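You operate a simulated robot arm through the tools that you are given. There is no shell and no other tool. Be economical: measure what you need, move in short steps, check, and stop when the job is done.

You are at the controls of a simulated two-armed robot. One attempt, no reset.

TASK
Take the blue napkin from the table and hang it over the rack bar.

Only the result counts: the job must be done as asked and must still hold three seconds after the hand-in. Knocking over, shifting, dropping, spilling or breaking anything else fails it. Flat cloth is picked up by pressing the open fingertips on it (5 to 10 N) and closing them slowly along it; thin cloth reads only 2 to 8 mm in the jaws.

THE ROBOT
Two 7-joint arms with two-finger parallel grippers on one trunk, on a base that drives. Base frame: it is fixed to the floor where the robot stands at the start and does not move with it; the origin is under the middle of the robot, x ahead of it, y to its left, z up. Readings come in m, rad, newtons and seconds.
The left shoulder is at the start at [0.07, 0.134, 1.151], the right one opposite. Payload 1.57 kg a hand.
Tool frame (each hand has its own): the origin (TCP) lies between the finger pads and is the grasp point; the fingertips stand 0.03 m ahead of it; z points along the fingers, y is the line along which they close. The gripper opens to 0.08 m. The fingers are 0.017 m wide and 0.012 m thick; the gripper's body (0.04 by 0.082 m) begins 0.08 m behind the TCP.
Orientation is that of the tool frame in the base frame, as a unit quaternion [x, y, z, w]. With the fingers straight down and closing along the base's y, the tool's x points along the base's -x, its y along +y and its z along -z.

THE INTERFACE
- The arms move only by the tool arm_command. It takes "left_deltas", "right_deltas" or both (then of equal length, played together; a hand with none holds still); each is a list of rows, each an object of numbers (a shift or turn left out is 0, a gripper value left out holds the last): "fingers": the finger opening in m, from 0 to 0.08; "tx", "ty", "tz": the shift along the tool's x, y, z in units of 50 mm (1.0 is 50 mm); "ax", "ay", "az": the turn, a rotation vector about the tool's x, y, z in units of 4 degrees (1.0 is 4 degrees). In form: [{"fingers": .., "tx": .., "ty": .., "tz": .., "ax": .., "ay": .., "az": ..}, ...]. A call has 1 to 12 rows; each row shifts and turns the commanded pose from where the row before left it, along the tool's axes as they then stand. A call with a number of a shift or a turn outside -1 to 1 is refused whole. Each row takes 0.2 s and may step no farther than 0.05 m and 0.15 rad from the row before; otherwise, or with a gripper value out of range, the whole call is refused. Where a pose cannot be reached the arm comes as near as it can. A force on the tool above 40 N (or 10 N above the force at the start of the call, whichever is more), or a blocked arm, ends the call early, and 0.2 s more pass. Each finger travels about 0.153 m/s and halts on what it meets, pressing with about 40 N; the grip force reading is that of the motor and also rises with nothing between the fingers. The clock runs only during rows and for 0.2 s after the last one: add rows that do not move to give the fingers time. It gives the time, the measured TCP pose, the force on the tool (base axes), the opening and the grip force at its end, in the units of the frame above (readings bear some noise), with the torque about the TCP (base axes, N m) and any sound that the robot's microphone picked up.
- Cameras (640 x 400 px; columns grow to the right, rows downward): "scene" is now at [0.1175, 0.0414, 1.3665]; the picture's right is [0.54, -0.84, 0.00], its down [-0.60, -0.39, -0.70] and it looks along [0.59, 0.38, -0.71] (base axes); focal length 255 px, centre (320, 200). "left" rides on the left gripper at [0.072, 0.007, -0.122] in its tool frame; the picture's right is [-0.09, 1.00, 0.00], its down [-0.84, -0.08, -0.54] and it looks along [-0.54, -0.05, 0.84] (tool axes); focal length 238 px, centre (320, 200). "right" rides on the right gripper at [0.072, -0.007, -0.122] in its tool frame; the picture's right is [0.09, 1.00, 0.00], its down [-0.84, 0.08, -0.54] and it looks along [-0.54, 0.05, 0.84] (tool axes); focal length 238 px, centre (320, 200). There is no depth. A picture from a camera that has moved, and an enlarged one, comes with that camera's place and axes in the base frame and with its lens.
- camera(camera): a new picture of that camera. The clock stands still meanwhile.
- lift_body(by): slides the trunk up (or, below 0, down) by that many m; the arms and the scene camera ride with it, the base frame stays. It gives what a move gives, with no picture.
- base_move(legs): drives the robot by 1 to 6 legs, each [ahead, left, turn to the left] in m, m and rad, along the robot's own axes; the way and the turn of a leg run together, so that a leg with both is an arc; at most 1.5 m and 3.142 rad a leg. The arms and the cameras ride along, it lands a little off, and it stops where it bumps. It gives what a move gives.
- head_to(pan, tilt): turns the head with the scene camera to pan (to the left, within 1.501 rad either way) and tilt (down, from -0.506 to 1.204), counted from straight ahead of the robot. It gives what a move gives.
- close_up(camera, box): a new picture of the part [left, top, right, bottom] of that camera's present view, enlarged. The clock stands still meanwhile.
- hand_in(): hands the job in; it is judged then, once.

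Work in short steps. Places have to be worked out from the pictures, the camera data and where the tool is seen: move nearer, look again, correct. Check each grasp and each placing, and mend what went wrong. You have 120 turns and 92 pictures in all, those below and enlarged ones among them. Open the grippers and draw the arms clear of the work before you hand the job in, unless the task says otherwise; then end with one line.

The tools are called after "Request:" as a command line: name --argument value ..., lists and objects as JSON in quotes. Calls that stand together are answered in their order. arm_command: Moves the arms, as the interface text tells. Its arguments: {"type":"object","properties":{"left_deltas":{"type":"array","items":{"type":"object","properties":{"fingers":{"type":"number"},"tx":{"type":"number"},"ty":{"type":"number"},"tz":{"type":"number"},"ax":{"type":"number"},"ay":{"type":"number"},"az":{"type":"number"}}}},"right_deltas":{"type":"array","items":{"type":"object","properties":{"fingers":{"type":"number"},"tx":{"type":"number"},"ty":{"type":"number"},"tz":{"type":"number"},"ax":{"type":"number"},"ay":{"type":"number"},"az":{"type":"number"}}}}},"required":[]} The other tools are called the same way: lift_body (by) slides the trunk up or down; base_move (legs) drives the base; head_to (pan, tilt) turns the head that bears the scene camera; camera (camera) takes a picture; close_up (camera, box) takes an enlarged picture of a part of a camera's view; hand_in () hands the job in.

At the start:

```text
t: 0.0
left_tcp_pos: [0.3932, 0.3688, 1.0996]
left_ee_rot: [-0.001, 1.0, -0.001, 0.001]
left_contact_force: [0.8, -1.0, 0.1]
left_torque: [0.01, -0.04, -0.02]
left_finger_gap: 0.0802
left_finger_force: 0.1
right_tcp_pos: [0.4484, 0.0273, 1.0449]
right_ee_rot: [0.0, 1.0, 0.0, 0.0]
right_contact_force: [1.1, -0.2, 0.0]
right_torque: [-0.03, 0.0, -0.02]
right_finger_gap: 0.0799
right_finger_force: 0.0
trunk travel left (down, up): [-0.725, 0.215]
robot x, y, heading: [0.0008, -0.0012, -0.0]
head pan, tilt: [0.572, 0.794]
```

scene: 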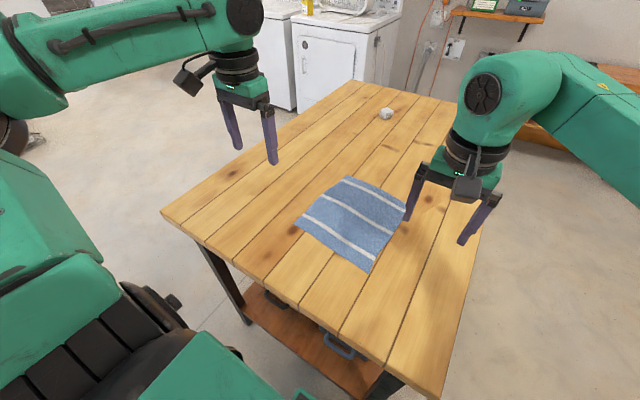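
right: 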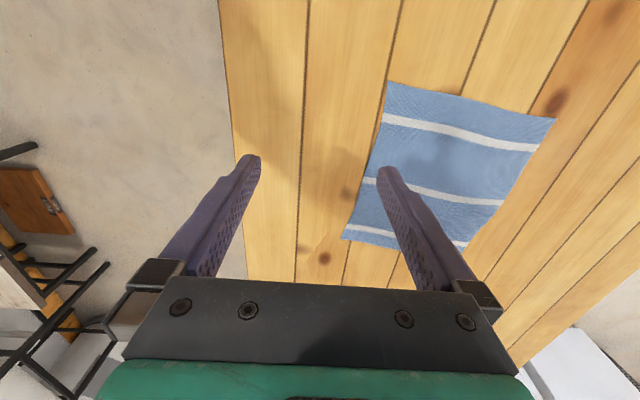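
left: 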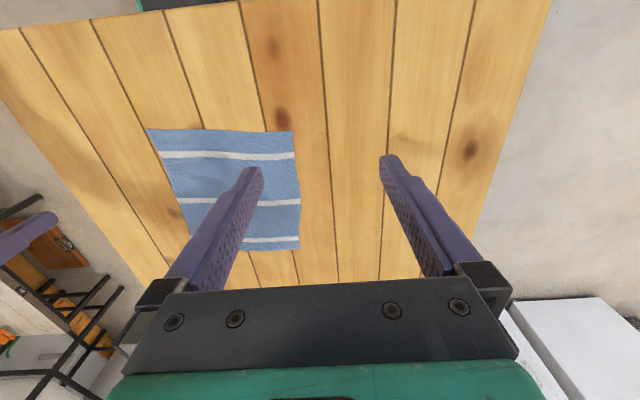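

The napkin is on the table; I need to find the rack, which seems to be to the front-right. I turn the head that way.

Request:
head_to --pan -0.5 --tilt 0.5

Request:
camera --camera "scene"

```text
t: 1.3
left_tcp_pos: [0.3926, 0.3703, 1.1005]
left_ee_rot: [-0.001, 1.0, 0.0, 0.0]
left_contact_force: [-0.2, 0.1, -0.5]
left_torque: [0.02, 0.01, -0.02]
left_finger_gap: 0.0801
left_finger_force: 0.0
right_tcp_pos: [0.4492, 0.0278, 1.045]
right_ee_rot: [0.0, 1.0, 0.0, 0.001]
right_contact_force: [-0.4, 0.2, 0.0]
right_torque: [-0.02, 0.03, 0.04]
right_finger_gap: 0.0804
right_finger_force: 0.0
trunk travel left (down, up): [-0.725, 0.215]
robot x, y, heading: [0.0016, 0.0031, -0.001]
head pan, tilt: [-0.499, 0.499]
```

```text
88 pictures are left
camera scene: at [0.1295, -0.046, 1.3921], right [-0.48, -0.88, 0.0], down [-0.42, 0.23, -0.88], along [0.77, -0.42, -0.48], focal length 255 px, centre (320, 200)
```

scene: 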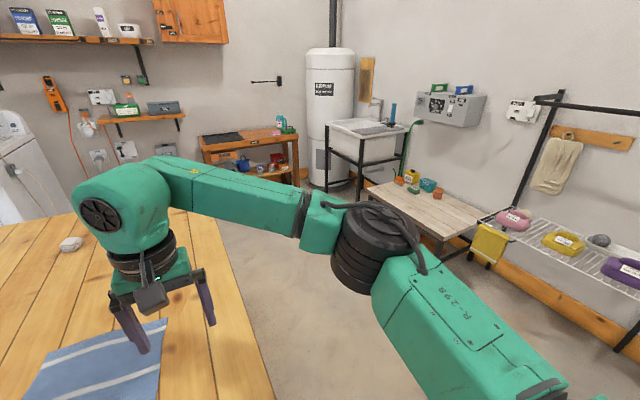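

A rack with a bar is at the right; I pan further.

Request:
head_to --pan -1.2 --tilt 0.4

Request:
camera --camera "scene"

Request:
head_to --pan 1.2 --tilt 0.4

Request:
camera --camera "scene"

```text
t: 2.4
left_tcp_pos: [0.3942, 0.3701, 1.1008]
left_ee_rot: [-0.001, 1.0, 0.0, 0.0]
left_contact_force: [0.0, 0.2, 0.3]
left_torque: [0.02, -0.02, 0.01]
left_finger_gap: 0.0799
left_finger_force: 0.1
right_tcp_pos: [0.4487, 0.0274, 1.0448]
right_ee_rot: [0.0, 1.0, 0.0, 0.0]
right_contact_force: [-0.7, -0.1, -0.6]
right_torque: [0.02, 0.0, 0.03]
right_finger_gap: 0.0801
right_finger_force: 0.1
trunk travel left (down, up): [-0.725, 0.215]
robot x, y, heading: [0.002, -0.0013, -0.003]
head pan, tilt: [-1.201, 0.4]
```

```text
87 pictures are left
camera scene: at [0.0831, -0.0888, 1.4012], right [-0.93, -0.36, 0.0], down [-0.14, 0.36, -0.92], along [0.33, -0.86, -0.39], focal length 255 px, centre (320, 200)
```

scene: 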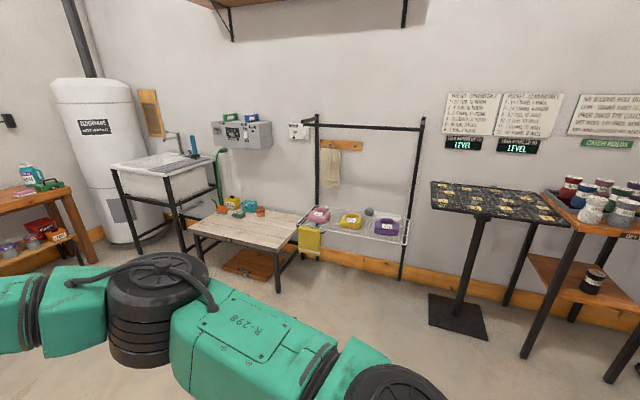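

```text
t: 4.6
left_tcp_pos: [0.3923, 0.37, 1.1007]
left_ee_rot: [-0.001, 1.0, 0.0, 0.0]
left_contact_force: [0.9, 0.2, 0.3]
left_torque: [0.02, -0.02, 0.01]
left_finger_gap: 0.0798
left_finger_force: 0.0
right_tcp_pos: [0.4486, 0.0278, 1.0444]
right_ee_rot: [-0.001, 1.0, 0.0, 0.0]
right_contact_force: [1.0, -0.7, -0.3]
right_torque: [0.01, 0.02, 0.0]
right_finger_gap: 0.0797
right_finger_force: 0.1
trunk travel left (down, up): [-0.725, 0.215]
robot x, y, heading: [0.0036, -0.0005, 0.001]
head pan, tilt: [1.201, 0.4]
```

```text
86 pictures are left
camera scene: at [0.0831, 0.0839, 1.4012], right [0.93, -0.36, 0.0], down [-0.14, -0.36, -0.92], along [0.33, 0.86, -0.39], focal length 255 px, centre (320, 200)
```

scene: 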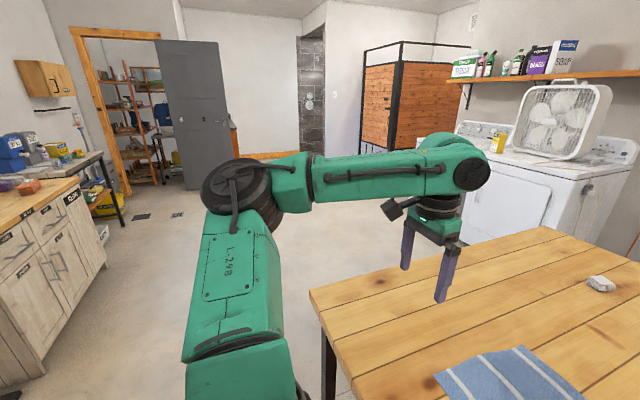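

The rack is along the right wall (bar about z 1.18, y ≈ -1.87, x 0.06–0.78). The napkin spans roughly x 0.44–0.72, y 0.11–0.35. I'll centre the robot on it by driving left and look again.

Request:
base_move --legs '[[0, 0.22, 0]]'

Request:
head_to --pan 0 --tilt 0.9

Request:
camera --camera "scene"

```text
t: 6.3
left_tcp_pos: [0.3937, 0.5889, 1.1011]
left_ee_rot: [0.0, 1.0, 0.001, 0.0]
left_contact_force: [-0.4, -0.3, 0.3]
left_torque: [0.0, -0.02, -0.03]
left_finger_gap: 0.0799
left_finger_force: 0.1
right_tcp_pos: [0.4488, 0.2474, 1.0449]
right_ee_rot: [0.0, 1.0, 0.001, 0.0]
right_contact_force: [-0.6, 0.4, -0.4]
right_torque: [-0.01, -0.03, 0.05]
right_finger_gap: 0.0801
right_finger_force: 0.0
trunk travel left (down, up): [-0.725, 0.215]
robot x, y, heading: [-0.0005, 0.2211, -0.0]
head pan, tilt: [1.201, 0.4]
```

```text
t: 7.7
left_tcp_pos: [0.3945, 0.5901, 1.0997]
left_ee_rot: [-0.001, 1.0, 0.0, 0.0]
left_contact_force: [0.4, -1.1, -0.8]
left_torque: [0.01, -0.03, 0.01]
left_finger_gap: 0.0801
left_finger_force: 0.1
right_tcp_pos: [0.4486, 0.2484, 1.0444]
right_ee_rot: [0.001, 1.0, 0.0, 0.0]
right_contact_force: [1.3, 0.4, -0.4]
right_torque: [-0.02, 0.0, 0.01]
right_finger_gap: 0.0801
right_finger_force: 0.1
trunk travel left (down, up): [-0.725, 0.215]
robot x, y, heading: [-0.0034, 0.2222, -0.005]
head pan, tilt: [0.0, 0.901]
```

```text
85 pictures are left
camera scene: at [0.125, 0.218, 1.3582], right [0.0, -1.0, 0.0], down [-0.78, 0.0, -0.62], along [0.62, 0.0, -0.78], focal length 255 px, centre (320, 200)
```

scene: 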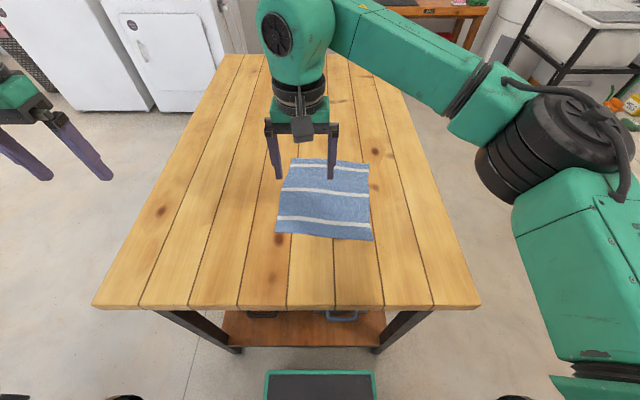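

Near edge of the napkin runs from about (0.433, 0.089) to (0.458, 0.328). I bring both hands above it, about 14 cm apart, with partly open fingers.

Request:
arm_command --left_deltas '[{"fingers": 0.045, "tx": -0.18, "ty": -0.707, "tz": 0.444}, {"tx": -0.18, "ty": -0.707, "tz": 0.444}, {"tx": -0.18, "ty": -0.707, "tz": 0.444}, {"tx": -0.18, "ty": -0.707, "tz": 0.444}, {"tx": -0.18, "ty": -0.707, "tz": 0.444}, {"tx": -0.18, "ty": -0.707, "tz": 0.444}, {"tx": -0.18, "ty": -0.707, "tz": 0.444}, {"tx": -0.18, "ty": -0.707, "tz": 0.444}, {"tx": -0.18, "ty": -0.707, "tz": 0.444}, {}]' --right_deltas '[{"fingers": 0.045, "tx": -0.026, "ty": -0.251, "tz": 0.322}, {"tx": -0.026, "ty": -0.251, "tz": 0.322}, {"tx": -0.026, "ty": -0.251, "tz": 0.322}, {"tx": -0.026, "ty": -0.251, "tz": 0.322}, {"tx": -0.026, "ty": -0.251, "tz": 0.322}, {"tx": -0.026, "ty": -0.251, "tz": 0.322}, {"tx": -0.026, "ty": -0.251, "tz": 0.322}, {"tx": -0.026, "ty": -0.251, "tz": 0.322}, {"tx": -0.026, "ty": -0.251, "tz": 0.322}, {}]'

Request:
camera --camera "scene"

Request:
camera --camera "left"

Request:
camera --camera "right"

```text
t: 9.9
left_tcp_pos: [0.4491, 0.3119, 0.9198]
left_ee_rot: [-0.001, 1.0, -0.001, 0.0]
left_contact_force: [-0.3, -0.4, 0.1]
left_torque: [-0.03, 0.02, 0.02]
left_finger_gap: 0.045
left_finger_force: 0.1
left hand out of reach, approached as far as the arm can: row 8, 9
right_tcp_pos: [0.4631, 0.1355, 0.9016]
right_ee_rot: [0.0, 1.0, 0.0, 0.0]
right_contact_force: [0.5, 0.1, -0.3]
right_torque: [-0.01, 0.01, 0.03]
right_finger_gap: 0.045
right_finger_force: 0.1
trunk travel left (down, up): [-0.725, 0.215]
robot x, y, heading: [0.0012, 0.2183, -0.002]
head pan, tilt: [0.0, 0.901]
```

```text
84 pictures are left
camera scene: at [0.1256, 0.2181, 1.3581], right [0.0, -1.0, 0.0], down [-0.78, 0.0, -0.62], along [0.62, 0.0, -0.78], focal length 255 px, centre (320, 200)
```

scene: 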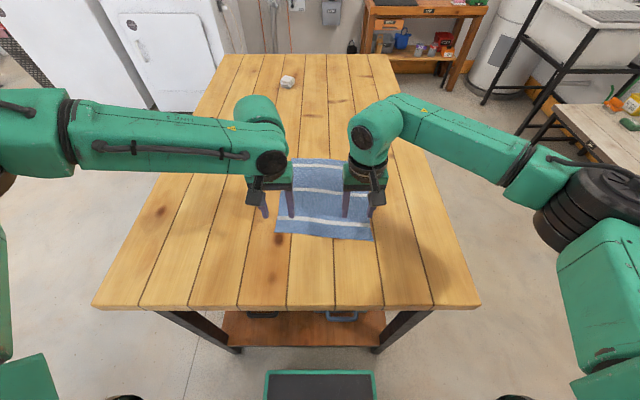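

```text
83 pictures are left
camera left: at [0.3775, 0.3195, 1.0402], right [0.09, 1.0, 0.0], down [0.84, -0.08, 0.54], along [0.54, -0.05, -0.84], focal length 238 px, centre (320, 200)
```

left: 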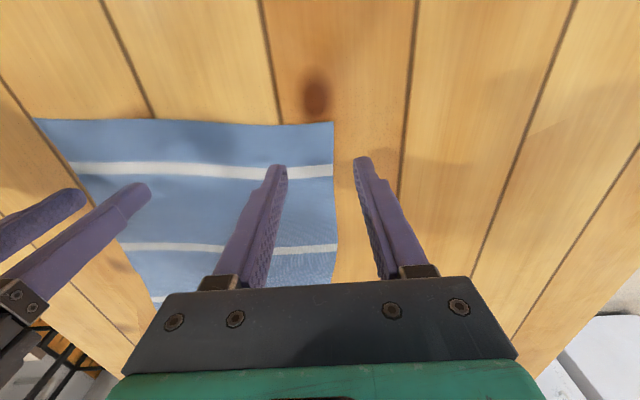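

```text
82 pictures are left
camera right: at [0.39, 0.1302, 1.022], right [-0.09, 1.0, 0.0], down [0.84, 0.08, 0.54], along [0.54, 0.05, -0.84], focal length 238 px, centre (320, 200)
```

right: 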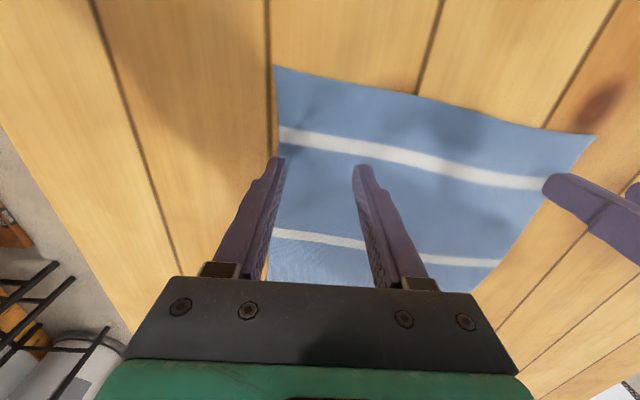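

The left hand stopped short of its target. I test whether it can reach in smaller steps.

Request:
arm_command --left_deltas '[{"tx": -0.3}, {"ty": -0.3}, {"ty": -0.3}, {}]'

```text
t: 10.9
left_tcp_pos: [0.446, 0.3054, 0.9299]
left_ee_rot: [0.0, 1.0, -0.001, 0.0]
left_contact_force: [0.1, 0.2, 0.0]
left_torque: [0.05, 0.0, 0.03]
left_finger_gap: 0.0447
left_finger_force: 0.1
left hand out of reach, approached as far as the arm can: row 1, 2, 3
right_tcp_pos: [0.4613, 0.1372, 0.9018]
right_ee_rot: [0.0, 1.0, 0.0, 0.0]
right_contact_force: [-0.7, 0.3, 0.2]
right_torque: [0.01, 0.0, 0.01]
right_finger_gap: 0.045
right_finger_force: 0.0
trunk travel left (down, up): [-0.725, 0.215]
robot x, y, heading: [-0.0008, 0.2195, -0.003]
head pan, tilt: [0.0, 0.901]
```

Probably a joint limit; I try yawing the left tool slightly to see if it relieves it.

Request:
arm_command --left_deltas '[{"az": 1}, {"az": 1}, {"az": 1}, {"az": 1}, {}]'

```text
t: 12.1
left_tcp_pos: [0.4452, 0.3057, 0.9287]
left_ee_rot: [0.139, 0.99, 0.0, -0.001]
left_contact_force: [-0.7, -0.1, -0.5]
left_torque: [-0.02, 0.0, 0.0]
left_finger_gap: 0.0449
left_finger_force: 0.0
right_tcp_pos: [0.4613, 0.1371, 0.9009]
right_ee_rot: [0.0, 1.0, 0.0, 0.0]
right_contact_force: [0.0, 0.1, -0.4]
right_torque: [0.0, 0.03, 0.02]
right_finger_gap: 0.045
right_finger_force: 0.1
trunk travel left (down, up): [-0.725, 0.215]
robot x, y, heading: [0.001, 0.22, 0.001]
head pan, tilt: [0.0, 0.901]
```

Request:
arm_command --left_deltas '[{"ty": -0.4, "tz": 0.4}, {"ty": -0.4, "tz": 0.4}, {}]'

```text
t: 12.9
left_tcp_pos: [0.415, 0.2978, 0.901]
left_ee_rot: [0.139, 0.99, -0.001, 0.001]
left_contact_force: [0.2, 0.1, 0.2]
left_torque: [0.01, 0.02, -0.01]
left_finger_gap: 0.045
left_finger_force: 0.1
left hand out of reach, approached as far as the arm can: row 1, 2
right_tcp_pos: [0.4621, 0.1365, 0.9008]
right_ee_rot: [0.0, 1.0, -0.001, 0.0]
right_contact_force: [0.3, -0.4, 0.3]
right_torque: [-0.01, 0.01, -0.02]
right_finger_gap: 0.0452
right_finger_force: 0.0
trunk travel left (down, up): [-0.725, 0.215]
robot x, y, heading: [0.0018, 0.2182, -0.004]
head pan, tilt: [0.0, 0.901]
```

The left arm is limited inboard while the right reaches inboard fine, so I raise the hands a little and shift the base right by 0.12 m.

Request:
arm_command --left_deltas '[{"tz": -0.8, "az": -1}, {"az": -1}, {"az": -1}, {"az": -1}, {}]' --right_deltas '[{"tz": -0.8}, {"ty": 0.5}, {"ty": 0.5}, {"ty": 0.5}, {"ty": 0.5}]'

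Request:
base_move --legs '[[0, -0.12, 0]]'

```text
t: 14.1
left_tcp_pos: [0.4169, 0.299, 0.9434]
left_ee_rot: [-0.002, 1.0, -0.001, -0.001]
left_contact_force: [0.0, 0.3, -0.8]
left_torque: [-0.02, 0.0, 0.03]
left_finger_gap: 0.045
left_finger_force: 0.0
right_tcp_pos: [0.4615, 0.2369, 0.9396]
right_ee_rot: [0.001, 1.0, -0.001, 0.0]
right_contact_force: [0.9, 0.5, -0.8]
right_torque: [-0.02, 0.02, -0.01]
right_finger_gap: 0.045
right_finger_force: 0.0
trunk travel left (down, up): [-0.725, 0.215]
robot x, y, heading: [0.0019, 0.2168, -0.001]
head pan, tilt: [0.0, 0.901]
```

```text
t: 15.3
left_tcp_pos: [0.4163, 0.1793, 0.9426]
left_ee_rot: [-0.002, 1.0, -0.002, 0.0]
left_contact_force: [0.0, 0.3, 0.1]
left_torque: [0.04, -0.02, 0.05]
left_finger_gap: 0.0452
left_finger_force: 0.0
right_tcp_pos: [0.4608, 0.117, 0.9391]
right_ee_rot: [-0.002, 1.0, 0.0, 0.0]
right_contact_force: [0.0, -0.7, 0.0]
right_torque: [0.01, 0.01, -0.04]
right_finger_gap: 0.0451
right_finger_force: 0.1
trunk travel left (down, up): [-0.725, 0.215]
robot x, y, heading: [-0.0023, 0.1005, 0.002]
head pan, tilt: [0.0, 0.901]
```

Now left to about (0.475, 0.275, 0.90) and right to (0.460, 0.135, 0.90).

Request:
arm_command --left_deltas '[{"ty": 0.9}, {"ty": 0.9, "tx": -0.2}, {"tx": -0.9, "ty": 0.1}, {"tz": 0.4}, {"tz": 0.4}, {}]' --right_deltas '[{}, {}, {}, {"ty": 0.3, "tz": 0.4}, {"tz": 0.4}, {}]'

Request:
camera --camera "left"

```text
t: 16.7
left_tcp_pos: [0.4707, 0.272, 0.9048]
left_ee_rot: [-0.001, 1.0, 0.0, 0.0]
left_contact_force: [-0.4, 0.7, 0.4]
left_torque: [-0.03, -0.02, 0.01]
left_finger_gap: 0.0447
left_finger_force: 0.0
right_tcp_pos: [0.4612, 0.1317, 0.8997]
right_ee_rot: [-0.001, 1.0, -0.001, 0.0]
right_contact_force: [-0.2, -0.9, 0.1]
right_torque: [0.0, -0.02, -0.03]
right_finger_gap: 0.0451
right_finger_force: 0.0
trunk travel left (down, up): [-0.725, 0.215]
robot x, y, heading: [-0.0017, 0.1033, 0.002]
head pan, tilt: [0.0, 0.901]
```

```text
81 pictures are left
camera left: at [0.3993, 0.2799, 1.0248], right [0.09, 1.0, 0.0], down [0.84, -0.08, 0.54], along [0.54, -0.05, -0.84], focal length 238 px, centre (320, 200)
```

left: 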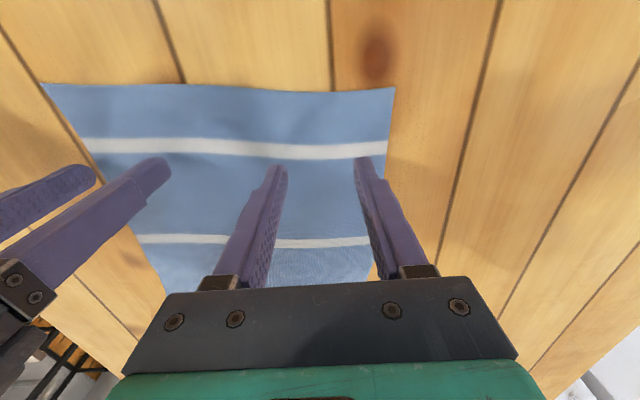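

The near edge lies around x 0.43–0.45. I shift both hands 1 cm toward it and lower to just above the cloth.

Request:
arm_command --left_deltas '[{"tx": 0.1, "tz": 0.4}, {"tz": 0.4}, {"tz": 0.1}, {}]' --right_deltas '[{"tx": 0.2, "tz": 0.4}, {"tz": 0.4}, {}, {}]'

Request:
camera --camera "left"

Request:
camera --camera "right"

```text
t: 17.1
left_tcp_pos: [0.4675, 0.2718, 0.8915]
left_ee_rot: [-0.002, 1.0, 0.0, 0.005]
left_contact_force: [-2.6, -0.4, 7.1]
left_torque: [-0.01, 0.11, -0.04]
left_finger_gap: 0.0449
left_finger_force: 0.1
right_tcp_pos: [0.4548, 0.132, 0.8911]
right_ee_rot: [0.001, 1.0, 0.005, 0.008]
right_contact_force: [-2.5, -0.8, 11.8]
right_torque: [-0.34, 0.14, -0.09]
right_finger_gap: 0.0453
right_finger_force: 0.5
trunk travel left (down, up): [-0.725, 0.215]
robot x, y, heading: [-0.0006, 0.1002, 0.002]
head pan, tilt: [0.0, 0.901]
stopped in row 2 (right hand): the force on the tool passed its limit (the readings are from after the stop); the commanded pose is now the measured one
```

```text
80 pictures are left
camera left: at [0.3944, 0.2799, 1.0114], right [0.09, 1.0, 0.0], down [0.83, -0.07, 0.55], along [0.55, -0.05, -0.84], focal length 238 px, centre (320, 200)
```

left: 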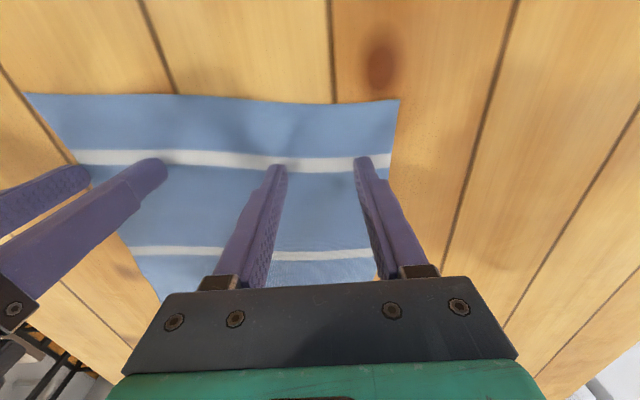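

```text
79 pictures are left
camera right: at [0.3804, 0.1252, 1.011], right [-0.09, 1.0, 0.01], down [0.83, 0.07, 0.56], along [0.55, 0.06, -0.83], focal length 238 px, centre (320, 200)
```

right: 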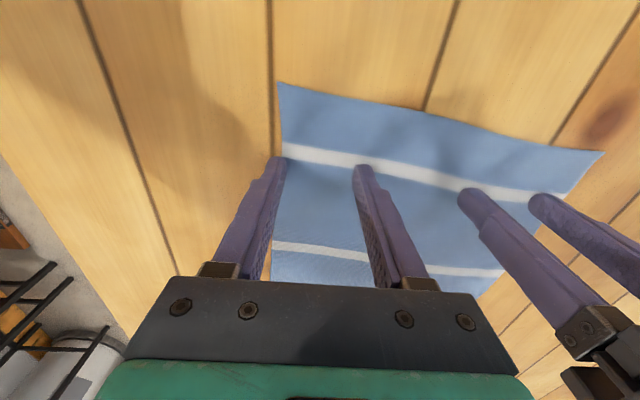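

Contact occurs at TCP z≈0.891, so the surface is nearer z 0.86. The near edge is at x≈0.425 (left) / 0.405 (right), so I lift 1.5 cm and shift toward the edge, with the right hand also moving inward.

Request:
arm_command --left_deltas '[{"tz": -0.4}, {"tx": 0.45, "ty": 0.16}, {}]' --right_deltas '[{"tz": -0.4}, {"tx": 0.5, "ty": 0.3}, {}]'

Request:
camera --camera "right"

Request:
camera --camera "left"

```text
t: 17.9
left_tcp_pos: [0.4457, 0.2804, 0.9095]
left_ee_rot: [-0.001, 1.0, 0.0, 0.002]
left_contact_force: [0.7, 0.2, 0.4]
left_torque: [0.02, 0.02, 0.01]
left_finger_gap: 0.045
left_finger_force: 0.2
right_tcp_pos: [0.4316, 0.1467, 0.9063]
right_ee_rot: [0.001, 1.0, 0.005, 0.007]
right_contact_force: [0.1, 0.7, 0.2]
right_torque: [0.0, 0.0, 0.01]
right_finger_gap: 0.0447
right_finger_force: 0.1
trunk travel left (down, up): [-0.725, 0.215]
robot x, y, heading: [-0.001, 0.1016, 0.005]
head pan, tilt: [0.0, 0.901]
```

```text
78 pictures are left
camera right: at [0.3569, 0.1399, 1.0263], right [-0.09, 1.0, 0.01], down [0.83, 0.07, 0.55], along [0.55, 0.06, -0.83], focal length 238 px, centre (320, 200)
```

right: 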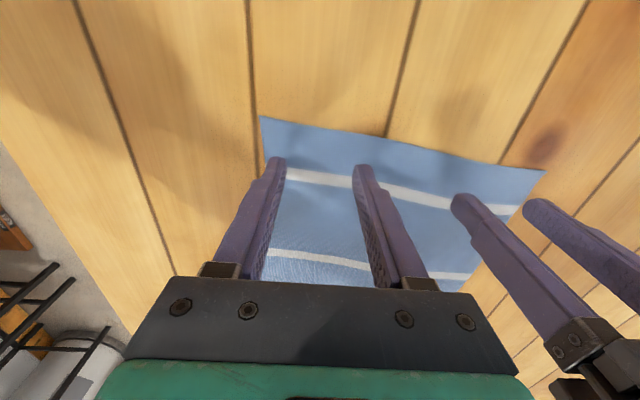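

```text
77 pictures are left
camera left: at [0.3741, 0.2887, 1.0297], right [0.09, 1.0, 0.0], down [0.84, -0.08, 0.55], along [0.54, -0.05, -0.84], focal length 238 px, centre (320, 200)
```

left: 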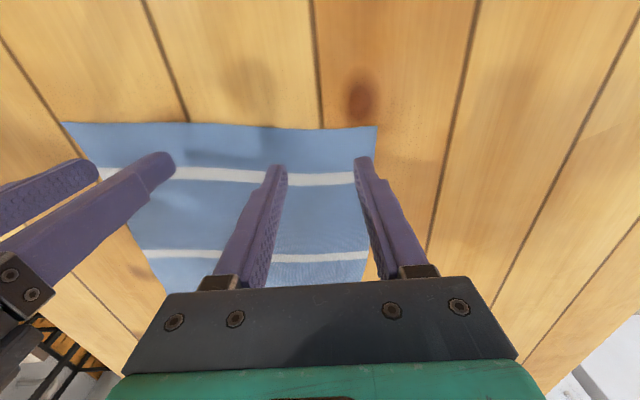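

Both hands are 2–3 cm inside the edge. I press down gently.

Request:
arm_command --left_deltas '[{"tz": 0.2, "ty": -0.1}, {"tz": 0.1}, {"tz": 0.07}, {}]' --right_deltas '[{"tz": 0.15}, {"tz": 0.1}, {"tz": 0.05}, {}]'

```text
t: 18.9
left_tcp_pos: [0.4449, 0.2761, 0.8914]
left_ee_rot: [-0.001, 1.0, 0.0, 0.003]
left_contact_force: [1.1, 0.1, 6.0]
left_torque: [0.06, 0.02, 0.05]
left_finger_gap: 0.0447
left_finger_force: 0.2
right_tcp_pos: [0.4311, 0.1479, 0.8936]
right_ee_rot: [0.001, 1.0, 0.004, 0.008]
right_contact_force: [0.1, 0.6, -0.4]
right_torque: [0.01, 0.0, -0.01]
right_finger_gap: 0.0452
right_finger_force: 0.1
trunk travel left (down, up): [-0.725, 0.215]
robot x, y, heading: [-0.0006, 0.1035, 0.005]
head pan, tilt: [0.0, 0.901]
```

Left presses at 6 N; right needs a few mm more.

Request:
arm_command --right_deltas '[{"tz": 0.04}, {"tz": 0.03}, {}]'

```text
t: 19.7
left_tcp_pos: [0.445, 0.2756, 0.892]
left_ee_rot: [-0.001, 1.0, 0.0, 0.003]
left_contact_force: [1.3, 0.1, 2.8]
left_torque: [0.0, -0.03, 0.0]
left_finger_gap: 0.0449
left_finger_force: 0.0
right_tcp_pos: [0.4298, 0.1464, 0.8915]
right_ee_rot: [0.001, 1.0, 0.006, 0.008]
right_contact_force: [2.2, 0.1, 12.8]
right_torque: [-0.42, -0.03, 0.05]
right_finger_gap: 0.0453
right_finger_force: 0.6
trunk travel left (down, up): [-0.725, 0.215]
robot x, y, heading: [-0.0029, 0.1012, -0.003]
head pan, tilt: [0.0, 0.901]
```

The right presses mostly with its outer finger; I level it slightly, and press left a touch more.

Request:
arm_command --left_deltas '[{"tz": 0.02}, {}]' --right_deltas '[{"ax": 0.17}, {}]'

```text
t: 20.3
left_tcp_pos: [0.444, 0.2765, 0.8913]
left_ee_rot: [-0.001, 1.0, 0.0, 0.004]
left_contact_force: [0.3, 0.7, 12.2]
left_torque: [0.03, 0.06, 0.03]
left_finger_gap: 0.0446
left_finger_force: 0.0
right_tcp_pos: [0.43, 0.1476, 0.891]
right_ee_rot: [0.001, 1.0, -0.001, 0.007]
right_contact_force: [2.0, 0.4, 9.9]
right_torque: [0.1, -0.04, -0.07]
right_finger_gap: 0.0449
right_finger_force: 0.3
trunk travel left (down, up): [-0.725, 0.215]
robot x, y, heading: [-0.0017, 0.0984, 0.005]
head pan, tilt: [0.0, 0.901]
```

Right is level at 10 N; I ease left slightly and close both slowly.

Request:
arm_command --left_deltas '[{"tz": -0.01, "fingers": 0.042}, {"fingers": 0.038}, {"fingers": 0.034}, {"fingers": 0.03}, {"fingers": 0.026}, {"fingers": 0.022}, {"fingers": 0.018}, {"fingers": 0.014}, {"fingers": 0.01}, {"fingers": 0.006}, {"fingers": 0.002}, {"fingers": 0}]' --right_deltas '[{"fingers": 0.042}, {"fingers": 0.038}, {"fingers": 0.034}, {"fingers": 0.03}, {"fingers": 0.026}, {"fingers": 0.022}, {"fingers": 0.018}, {"fingers": 0.014}, {"fingers": 0.01}, {"fingers": 0.006}, {"fingers": 0.002}, {"fingers": 0}]'

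Request:
camera --camera "left"

Request:
camera --camera "right"

```text
t: 22.9
left_tcp_pos: [0.443, 0.2753, 0.8904]
left_ee_rot: [-0.003, 1.0, 0.0, 0.005]
left_contact_force: [-0.1, -1.7, 8.4]
left_torque: [-0.03, 0.08, 0.0]
left_finger_gap: 0.0018
left_finger_force: 23.5
right_tcp_pos: [0.4294, 0.1466, 0.8908]
right_ee_rot: [0.002, 1.0, -0.001, 0.008]
right_contact_force: [1.0, 0.9, 12.2]
right_torque: [0.02, 0.08, 0.02]
right_finger_gap: 0.0019
right_finger_force: 23.6
trunk travel left (down, up): [-0.725, 0.215]
robot x, y, heading: [0.003, 0.0996, 0.0]
head pan, tilt: [0.0, 0.901]
```

```text
76 pictures are left
camera left: at [0.3711, 0.2835, 1.0115], right [0.09, 1.0, 0.0], down [0.83, -0.08, 0.55], along [0.55, -0.05, -0.84], focal length 238 px, centre (320, 200)
```

left: 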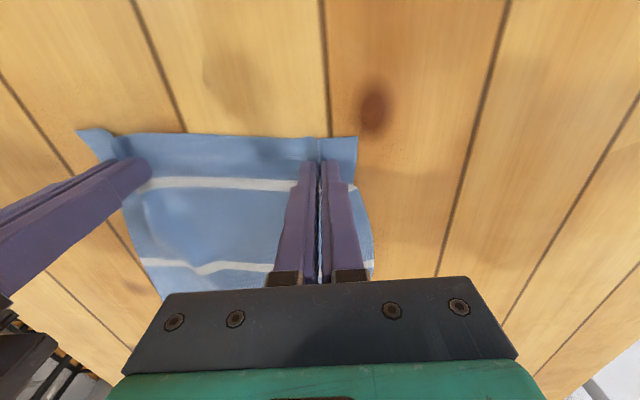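

```text
75 pictures are left
camera right: at [0.3554, 0.1415, 1.0109], right [-0.09, 1.0, 0.0], down [0.83, 0.08, 0.56], along [0.55, 0.05, -0.83], focal length 238 px, centre (320, 200)
```

right: 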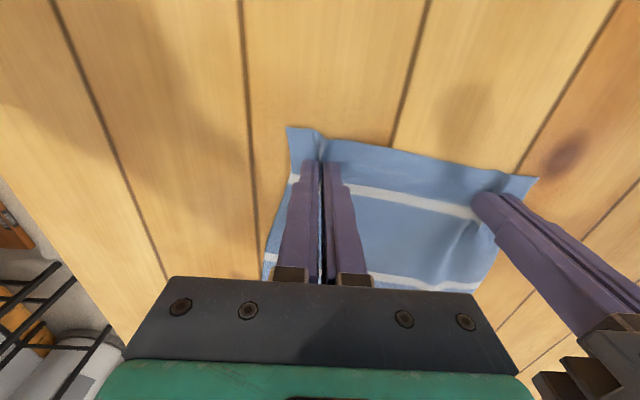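

Cloth ridges are visible in both jaws (1.8–1.9 mm). I lift both together.

Request:
arm_command --left_deltas '[{"tz": -0.3}, {"tz": -0.6}, {"tz": -0.8}, {"tz": -0.8}, {"tz": -0.8}, {"tz": -0.8}, {}]' --right_deltas '[{"tz": -0.3}, {"tz": -0.6}, {"tz": -0.8}, {"tz": -0.8}, {"tz": -0.8}, {"tz": -0.8}, {}]'

Request:
camera --camera "scene"

Request:
camera --camera "left"

```text
t: 24.5
left_tcp_pos: [0.4457, 0.2749, 1.0967]
left_ee_rot: [-0.002, 1.0, 0.0, 0.002]
left_contact_force: [-0.3, -1.0, 0.0]
left_torque: [-0.02, 0.02, 0.01]
left_finger_gap: 0.0016
left_finger_force: 23.5
right_tcp_pos: [0.4279, 0.1502, 1.095]
right_ee_rot: [0.0, 1.0, -0.002, 0.006]
right_contact_force: [-0.1, -0.3, -0.9]
right_torque: [0.02, 0.02, -0.02]
right_finger_gap: 0.0019
right_finger_force: 23.2
trunk travel left (down, up): [-0.725, 0.215]
robot x, y, heading: [0.0003, 0.0986, -0.005]
head pan, tilt: [0.0, 0.901]
```

```text
74 pictures are left
camera scene: at [0.1259, 0.0983, 1.3581], right [0.0, -1.0, 0.0], down [-0.78, 0.0, -0.62], along [0.62, 0.0, -0.78], focal length 255 px, centre (320, 200)
```

scene: 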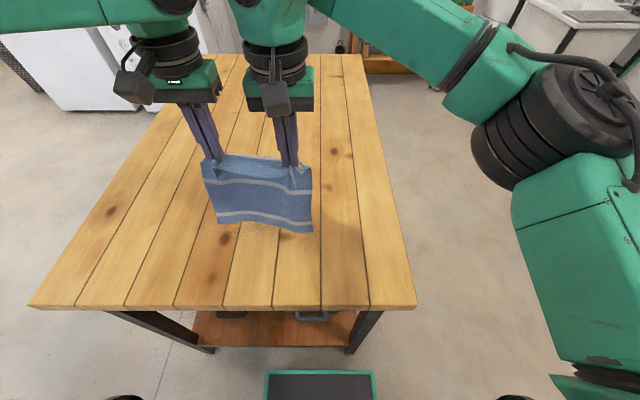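

```text
73 pictures are left
camera left: at [0.3743, 0.2827, 1.2164], right [0.09, 1.0, 0.0], down [0.83, -0.08, 0.55], along [0.54, -0.05, -0.84], focal length 238 px, centre (320, 200)
```

left: 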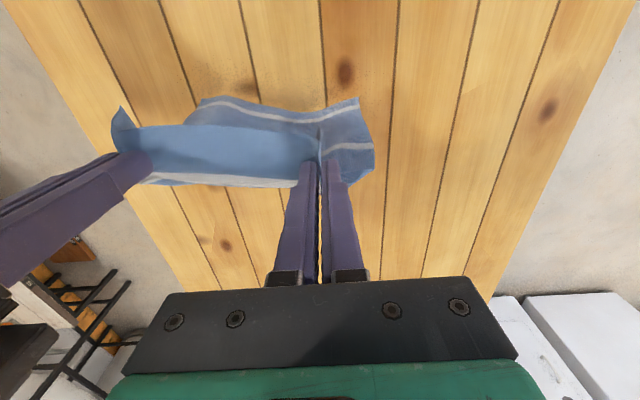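

Both corners are held firmly. I raise the trunk, back away from the table, turn right and drive toward the rack, stopping well short to look.

Request:
lift_body --by 0.2

Request:
base_move --legs '[[-0.25, 0, 0], [0, 0, -1.571], [0.9, 0, 0], [0, 0.52, 0]]'

Request:
head_to --pan 0 --tilt 0.6

Request:
camera --camera "scene"

```text
t: 26.7
left_tcp_pos: [0.445, 0.2743, 1.2956]
left_ee_rot: [-0.002, 1.0, 0.001, 0.002]
left_contact_force: [0.3, -0.4, -0.3]
left_torque: [-0.01, 0.03, 0.0]
left_finger_gap: 0.0017
left_finger_force: 23.5
right_tcp_pos: [0.4289, 0.1484, 1.2938]
right_ee_rot: [0.001, 1.0, -0.002, 0.007]
right_contact_force: [-0.9, 0.1, 0.4]
right_torque: [0.01, -0.01, 0.01]
right_finger_gap: 0.0016
right_finger_force: 23.9
trunk travel left (down, up): [-0.925, 0.015]
robot x, y, heading: [-0.0021, 0.1057, 0.0]
head pan, tilt: [0.0, 0.901]
```

```text
t: 39.3
left_tcp_pos: [0.4546, -1.2299, 1.2953]
left_ee_rot: [0.701, 0.713, -0.001, 0.002]
left_contact_force: [0.6, -0.8, 0.4]
left_torque: [0.0, 0.01, -0.03]
left_finger_gap: 0.002
left_finger_force: 23.8
right_tcp_pos: [0.3283, -1.2145, 1.2952]
right_ee_rot: [0.704, 0.71, -0.006, 0.003]
right_contact_force: [-0.3, -0.9, 0.8]
right_torque: [0.0, -0.04, 0.04]
right_finger_gap: 0.0018
right_finger_force: 23.8
trunk travel left (down, up): [-0.925, 0.015]
robot x, y, heading: [0.2749, -0.7905, -1.558]
head pan, tilt: [0.0, 0.901]
```

```text
t: 40.1
left_tcp_pos: [0.4572, -1.2292, 1.2949]
left_ee_rot: [0.701, 0.713, -0.002, 0.002]
left_contact_force: [0.1, 0.8, 0.4]
left_torque: [-0.02, 0.0, 0.0]
left_finger_gap: 0.002
left_finger_force: 24.0
right_tcp_pos: [0.3297, -1.2132, 1.2955]
right_ee_rot: [0.703, 0.711, -0.005, 0.004]
right_contact_force: [0.0, 0.5, 0.1]
right_torque: [0.01, -0.01, -0.01]
right_finger_gap: 0.0016
right_finger_force: 23.3
trunk travel left (down, up): [-0.925, 0.015]
robot x, y, heading: [0.2729, -0.7858, -1.562]
head pan, tilt: [0.0, 0.6]
```

```text
72 pictures are left
camera scene: at [0.278, -0.9276, 1.5829], right [-1.0, -0.01, 0.0], down [-0.01, 0.57, -0.82], along [0.01, -0.82, -0.57], focal length 255 px, centre (320, 200)
```

scene: 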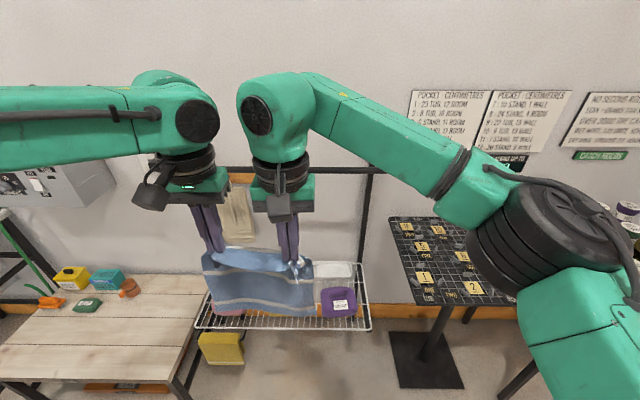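

I'll get a close-up of the bar and post to measure their position.

Request:
close_up --camera "scene" --box '[200, 140, 420, 330]'

Request:
head_to --pan -0.2 --tilt 1.0

Request:
camera --camera "scene"

Request:
camera --camera "right"

Request:
camera --camera "left"

```text
2.11 times, centred on (310, 235) of scene
camera zoom: at [0.278, -0.9276, 1.5829], right [-1.0, -0.01, 0.0], down [-0.01, 0.57, -0.82], along [0.01, -0.82, -0.57], focal length 536 px, centre (341, 126)
```

zoom: 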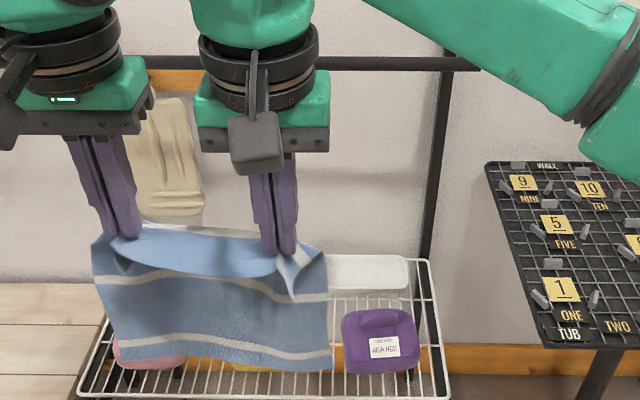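

```text
t: 41.0
left_tcp_pos: [0.4559, -1.2297, 1.2968]
left_ee_rot: [0.701, 0.713, -0.003, 0.002]
left_contact_force: [0.3, 0.4, 0.2]
left_torque: [-0.05, -0.01, 0.05]
left_finger_gap: 0.0016
left_finger_force: 23.3
right_tcp_pos: [0.3304, -1.214, 1.295]
right_ee_rot: [0.703, 0.711, -0.006, 0.004]
right_contact_force: [-0.7, -0.2, -1.0]
right_torque: [0.03, -0.01, 0.03]
right_finger_gap: 0.0019
right_finger_force: 24.1
trunk travel left (down, up): [-0.925, 0.015]
robot x, y, heading: [0.2748, -0.7888, -1.559]
head pan, tilt: [-0.201, 1.0]
```

```text
70 pictures are left
camera scene: at [0.2639, -0.9077, 1.551], right [-0.98, 0.19, 0.0], down [0.16, 0.83, -0.54], along [-0.1, -0.53, -0.84], focal length 255 px, centre (320, 200)
```

scene: 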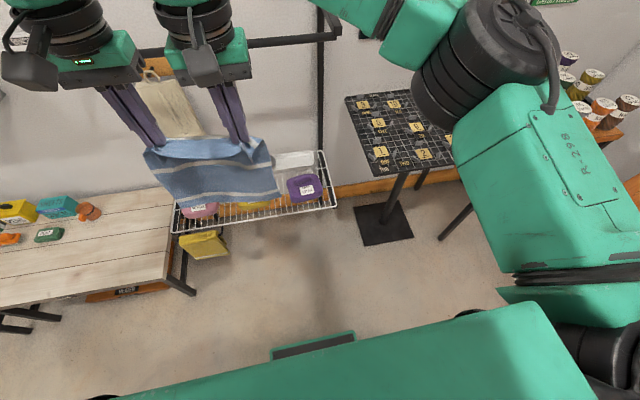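

```text
69 pictures are left
camera right: at [0.3224, -1.1395, 1.4151], right [0.99, 0.1, 0.0], down [0.09, -0.83, 0.55], along [0.05, -0.55, -0.83], focal length 238 px, centre (320, 200)
```

right: 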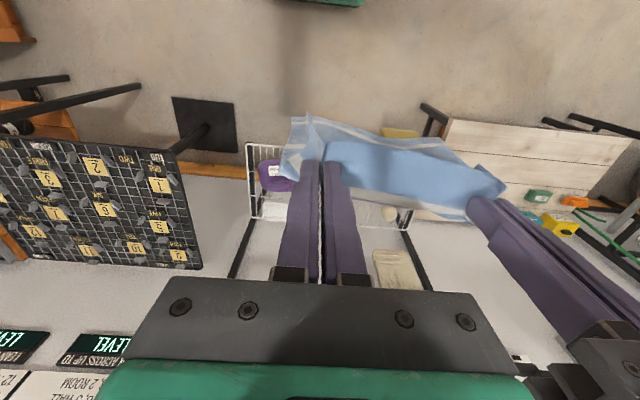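

```text
68 pictures are left
camera left: at [0.4625, -1.1558, 1.4162], right [1.0, -0.08, 0.0], down [-0.06, -0.83, 0.55], along [-0.04, -0.54, -0.84], focal length 238 px, centre (320, 200)
```

left: 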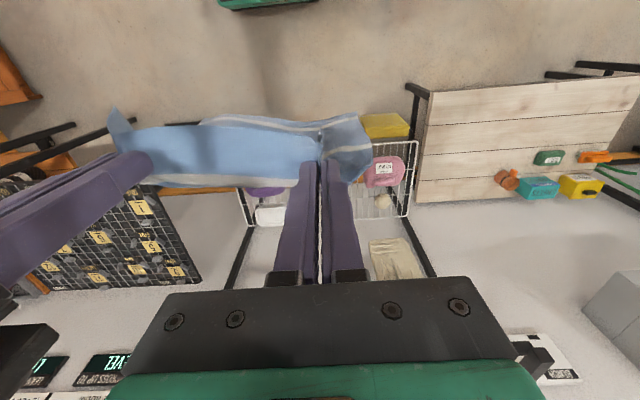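

The bar stands in front of the wall posts: triangulating gives y ≈ -1.62, z ≈ 1.215, x 0.09–0.68, and the wall is ≈ -1.9. My hands' x (0.33–0.456) is nearly centred; I raise trunk and hands to clear the bar.

Request:
lift_body --by 0.014

Request:
arm_command --left_deltas '[{"tz": -0.5}, {"tz": -0.5}, {"tz": -0.5}, {}]' --right_deltas '[{"tz": -0.5}, {"tz": -0.5}, {"tz": -0.5}, {}]'

```text
t: 41.6
left_tcp_pos: [0.4555, -1.2296, 1.3088]
left_ee_rot: [0.701, 0.713, -0.002, 0.002]
left_contact_force: [-0.4, 0.2, -0.2]
left_torque: [0.04, 0.01, 0.0]
left_finger_gap: 0.0014
left_finger_force: 23.4
right_tcp_pos: [0.3295, -1.2123, 1.3088]
right_ee_rot: [0.703, 0.711, -0.006, 0.003]
right_contact_force: [0.2, -0.7, 0.4]
right_torque: [-0.02, 0.03, 0.05]
right_finger_gap: 0.0019
right_finger_force: 23.8
trunk travel left (down, up): [-0.939, 0.001]
robot x, y, heading: [0.2755, -0.7853, -1.557]
head pan, tilt: [-0.201, 1.0]
```

```text
t: 42.6
left_tcp_pos: [0.4577, -1.2295, 1.3838]
left_ee_rot: [0.701, 0.713, -0.001, 0.001]
left_contact_force: [0.5, -0.2, 0.0]
left_torque: [0.03, 0.02, 0.03]
left_finger_gap: 0.0018
left_finger_force: 24.0
right_tcp_pos: [0.3293, -1.2139, 1.3858]
right_ee_rot: [0.703, 0.711, -0.005, 0.003]
right_contact_force: [-0.3, 0.2, -0.6]
right_torque: [-0.04, 0.0, 0.04]
right_finger_gap: 0.0021
right_finger_force: 23.5
trunk travel left (down, up): [-0.939, 0.001]
robot x, y, heading: [0.2787, -0.7846, -1.552]
head pan, tilt: [-0.201, 1.0]
```

Raised to 1.385. I drive 0.27 m ahead and look again.

Request:
base_move --legs '[[0.27, 0, -0.015]]'

Request:
head_to --pan -0.3 --tilt 0.8

Request:
camera --camera "scene"

Request:
camera --camera "right"

Request:
camera --camera "left"

```text
t: 44.5
left_tcp_pos: [0.4506, -1.4966, 1.3867]
left_ee_rot: [0.708, 0.707, -0.002, 0.004]
left_contact_force: [-0.2, -0.5, -0.5]
left_torque: [0.0, 0.0, 0.03]
left_finger_gap: 0.0016
left_finger_force: 23.4
right_tcp_pos: [0.3249, -1.4781, 1.3862]
right_ee_rot: [0.709, 0.705, -0.007, 0.005]
right_contact_force: [0.3, 0.1, 0.3]
right_torque: [-0.05, 0.0, 0.01]
right_finger_gap: 0.0017
right_finger_force: 23.2
trunk travel left (down, up): [-0.939, 0.001]
robot x, y, heading: [0.2793, -1.0539, -1.571]
head pan, tilt: [-0.201, 1.0]
```

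```text
t: 45.2
left_tcp_pos: [0.4513, -1.4995, 1.3839]
left_ee_rot: [0.707, 0.707, -0.002, 0.001]
left_contact_force: [-0.3, -1.3, 1.2]
left_torque: [-0.03, -0.01, -0.02]
left_finger_gap: 0.0019
left_finger_force: 23.2
right_tcp_pos: [0.325, -1.4807, 1.386]
right_ee_rot: [0.709, 0.706, -0.006, 0.004]
right_contact_force: [0.2, -0.4, -0.2]
right_torque: [0.01, -0.01, 0.01]
right_finger_gap: 0.0016
right_finger_force: 23.0
trunk travel left (down, up): [-0.939, 0.001]
robot x, y, heading: [0.2786, -1.0546, -1.572]
head pan, tilt: [-0.3, 0.799]
```

```text
67 pictures are left
camera scene: at [0.2532, -1.1831, 1.5802], right [-0.95, 0.3, 0.0], down [0.21, 0.68, -0.7], along [-0.21, -0.67, -0.72], focal length 255 px, centre (320, 200)
```

scene: 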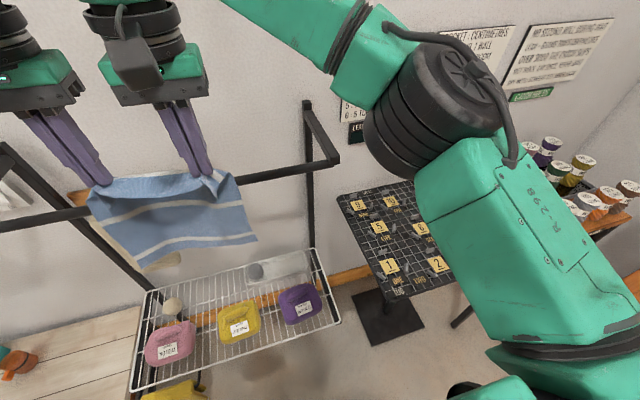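

```text
66 pictures are left
camera right: at [0.3187, -1.4061, 1.5047], right [1.0, 0.09, 0.0], down [0.08, -0.83, 0.55], along [0.04, -0.55, -0.83], focal length 238 px, centre (320, 200)
```

right: 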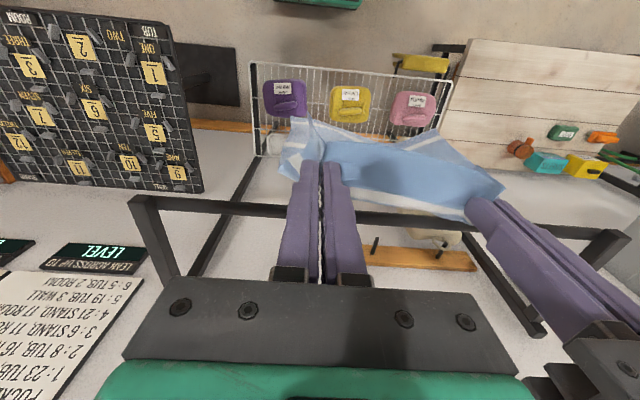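

```text
65 pictures are left
camera left: at [0.4583, -1.4256, 1.5053], right [1.0, -0.09, 0.0], down [-0.08, -0.83, 0.55], along [-0.05, -0.55, -0.84], focal length 238 px, centre (320, 200)
```

left: 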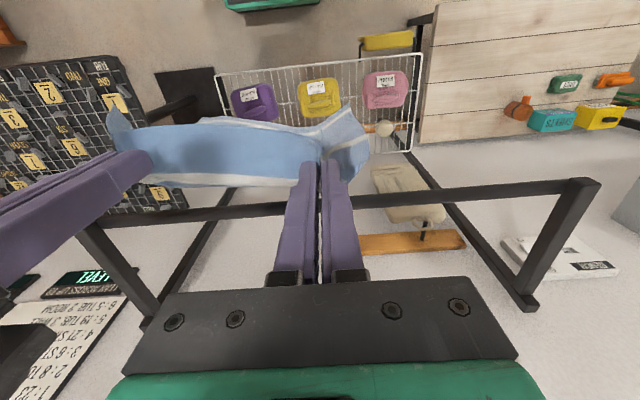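

Bar refined: y ≈ -1.61, z ≈ 1.225, with brackets at its ends. I drive 0.10 m more, then extend the hands slowly over and past the bar, drawing the cloth over it.

Request:
base_move --legs '[[0.1, 0, 0]]'

Request:
arm_command --left_deltas '[{"tx": -0.3}, {"tx": -0.4}, {"tx": -0.4}, {"tx": -0.4}, {"tx": -0.4}, {"tx": -0.3}, {}]' --right_deltas '[{"tx": -0.4}, {"tx": -0.5}, {"tx": -0.5}, {"tx": -0.4}, {"tx": -0.4}, {"tx": -0.3}, {}]'

Request:
camera --camera "scene"

Request:
camera --camera "left"

```text
t: 46.4
left_tcp_pos: [0.4509, -1.5855, 1.3893]
left_ee_rot: [0.707, 0.707, -0.005, 0.005]
left_contact_force: [-0.5, 0.6, 0.1]
left_torque: [-0.03, 0.0, 0.06]
left_finger_gap: 0.0017
left_finger_force: 24.4
right_tcp_pos: [0.3255, -1.5669, 1.3886]
right_ee_rot: [0.708, 0.706, -0.009, 0.007]
right_contact_force: [-1.1, 0.2, 0.1]
right_torque: [-0.1, 0.01, 0.01]
right_finger_gap: 0.0018
right_finger_force: 23.9
trunk travel left (down, up): [-0.939, 0.001]
robot x, y, heading: [0.2745, -1.1476, -1.572]
head pan, tilt: [-0.3, 0.799]
```

```text
t: 48.0
left_tcp_pos: [0.4654, -1.6663, 1.3797]
left_ee_rot: [0.709, 0.705, -0.003, 0.0]
left_contact_force: [-31.4, 2.9, 1.5]
left_torque: [0.13, 1.0, 0.07]
left_finger_gap: 0.0032
left_finger_force: 24.4
left hand out of reach, approached as far as the arm can: row 4, 5, 6
right_tcp_pos: [0.3265, -1.6433, 1.3847]
right_ee_rot: [0.706, 0.708, -0.004, 0.005]
right_contact_force: [32.7, -2.6, -1.4]
right_torque: [-0.09, -1.0, 0.19]
right_finger_gap: 0.0024
right_finger_force: 24.0
right hand out of reach, approached as far as the arm can: row 3, 4, 5, 6
trunk travel left (down, up): [-0.939, 0.001]
robot x, y, heading: [0.2786, -1.1509, -1.571]
head pan, tilt: [-0.3, 0.799]
```

```text
64 pictures are left
camera scene: at [0.2532, -1.2818, 1.58], right [-0.95, 0.3, 0.0], down [0.21, 0.69, -0.7], along [-0.21, -0.66, -0.72], focal length 255 px, centre (320, 200)
```

scene: 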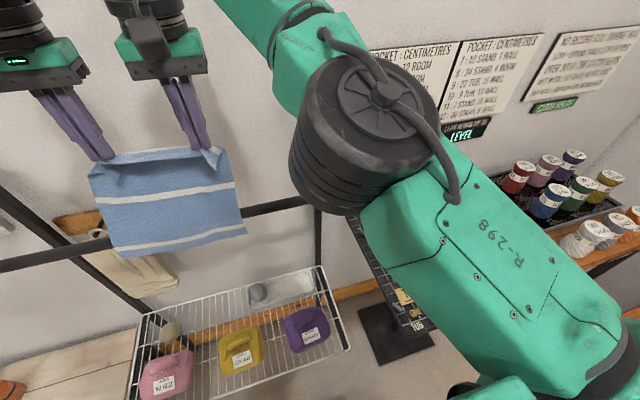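

```text
63 pictures are left
camera left: at [0.4746, -1.5916, 1.5001], right [1.0, -0.1, -0.01], down [-0.08, -0.83, 0.55], along [-0.06, -0.54, -0.84], focal length 238 px, centre (320, 200)
```

left: 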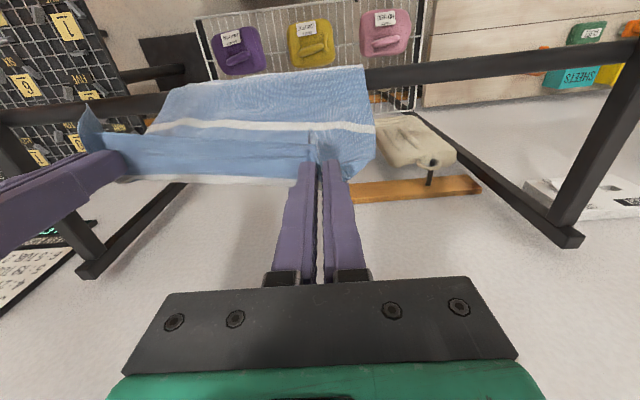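

Both arms hit their reach limit at this height and spread, tightening the cloth (31 N). I relieve that by bringing the hands back together.

Request:
arm_command --left_deltas '[{"ty": -0.12}, {"ty": -0.12}, {}]' --right_deltas '[{"ty": 0.02}, {"ty": 0.02}, {}]'

```text
t: 48.8
left_tcp_pos: [0.4588, -1.6602, 1.3786]
left_ee_rot: [0.707, 0.707, -0.002, 0.001]
left_contact_force: [-14.3, 1.7, 1.2]
left_torque: [0.06, 0.43, 0.04]
left_finger_gap: 0.0018
left_finger_force: 23.8
left hand out of reach, approached as far as the arm can: row 1
right_tcp_pos: [0.3244, -1.6422, 1.3841]
right_ee_rot: [0.71, 0.705, -0.006, 0.004]
right_contact_force: [14.4, -0.5, -0.6]
right_torque: [-0.02, -0.43, 0.08]
right_finger_gap: 0.0016
right_finger_force: 23.7
trunk travel left (down, up): [-0.939, 0.001]
robot x, y, heading: [0.2787, -1.1541, -1.575]
head pan, tilt: [-0.3, 0.799]
```

Request:
arm_command --left_deltas '[{"tz": 0.3}, {}]' --right_deltas '[{"ty": 0.2, "tz": 0.3}, {}]'

```text
t: 49.4
left_tcp_pos: [0.459, -1.6608, 1.3647]
left_ee_rot: [0.707, 0.707, -0.001, 0.003]
left_contact_force: [-0.1, -1.1, 0.4]
left_torque: [0.0, -0.02, 0.03]
left_finger_gap: 0.0019
left_finger_force: 23.2
right_tcp_pos: [0.3359, -1.6428, 1.3697]
right_ee_rot: [0.709, 0.705, -0.006, 0.003]
right_contact_force: [-0.1, 0.1, 0.1]
right_torque: [0.04, -0.01, -0.05]
right_finger_gap: 0.0019
right_finger_force: 24.0
trunk travel left (down, up): [-0.939, 0.001]
robot x, y, heading: [0.2775, -1.1496, -1.573]
head pan, tilt: [-0.3, 0.799]
```

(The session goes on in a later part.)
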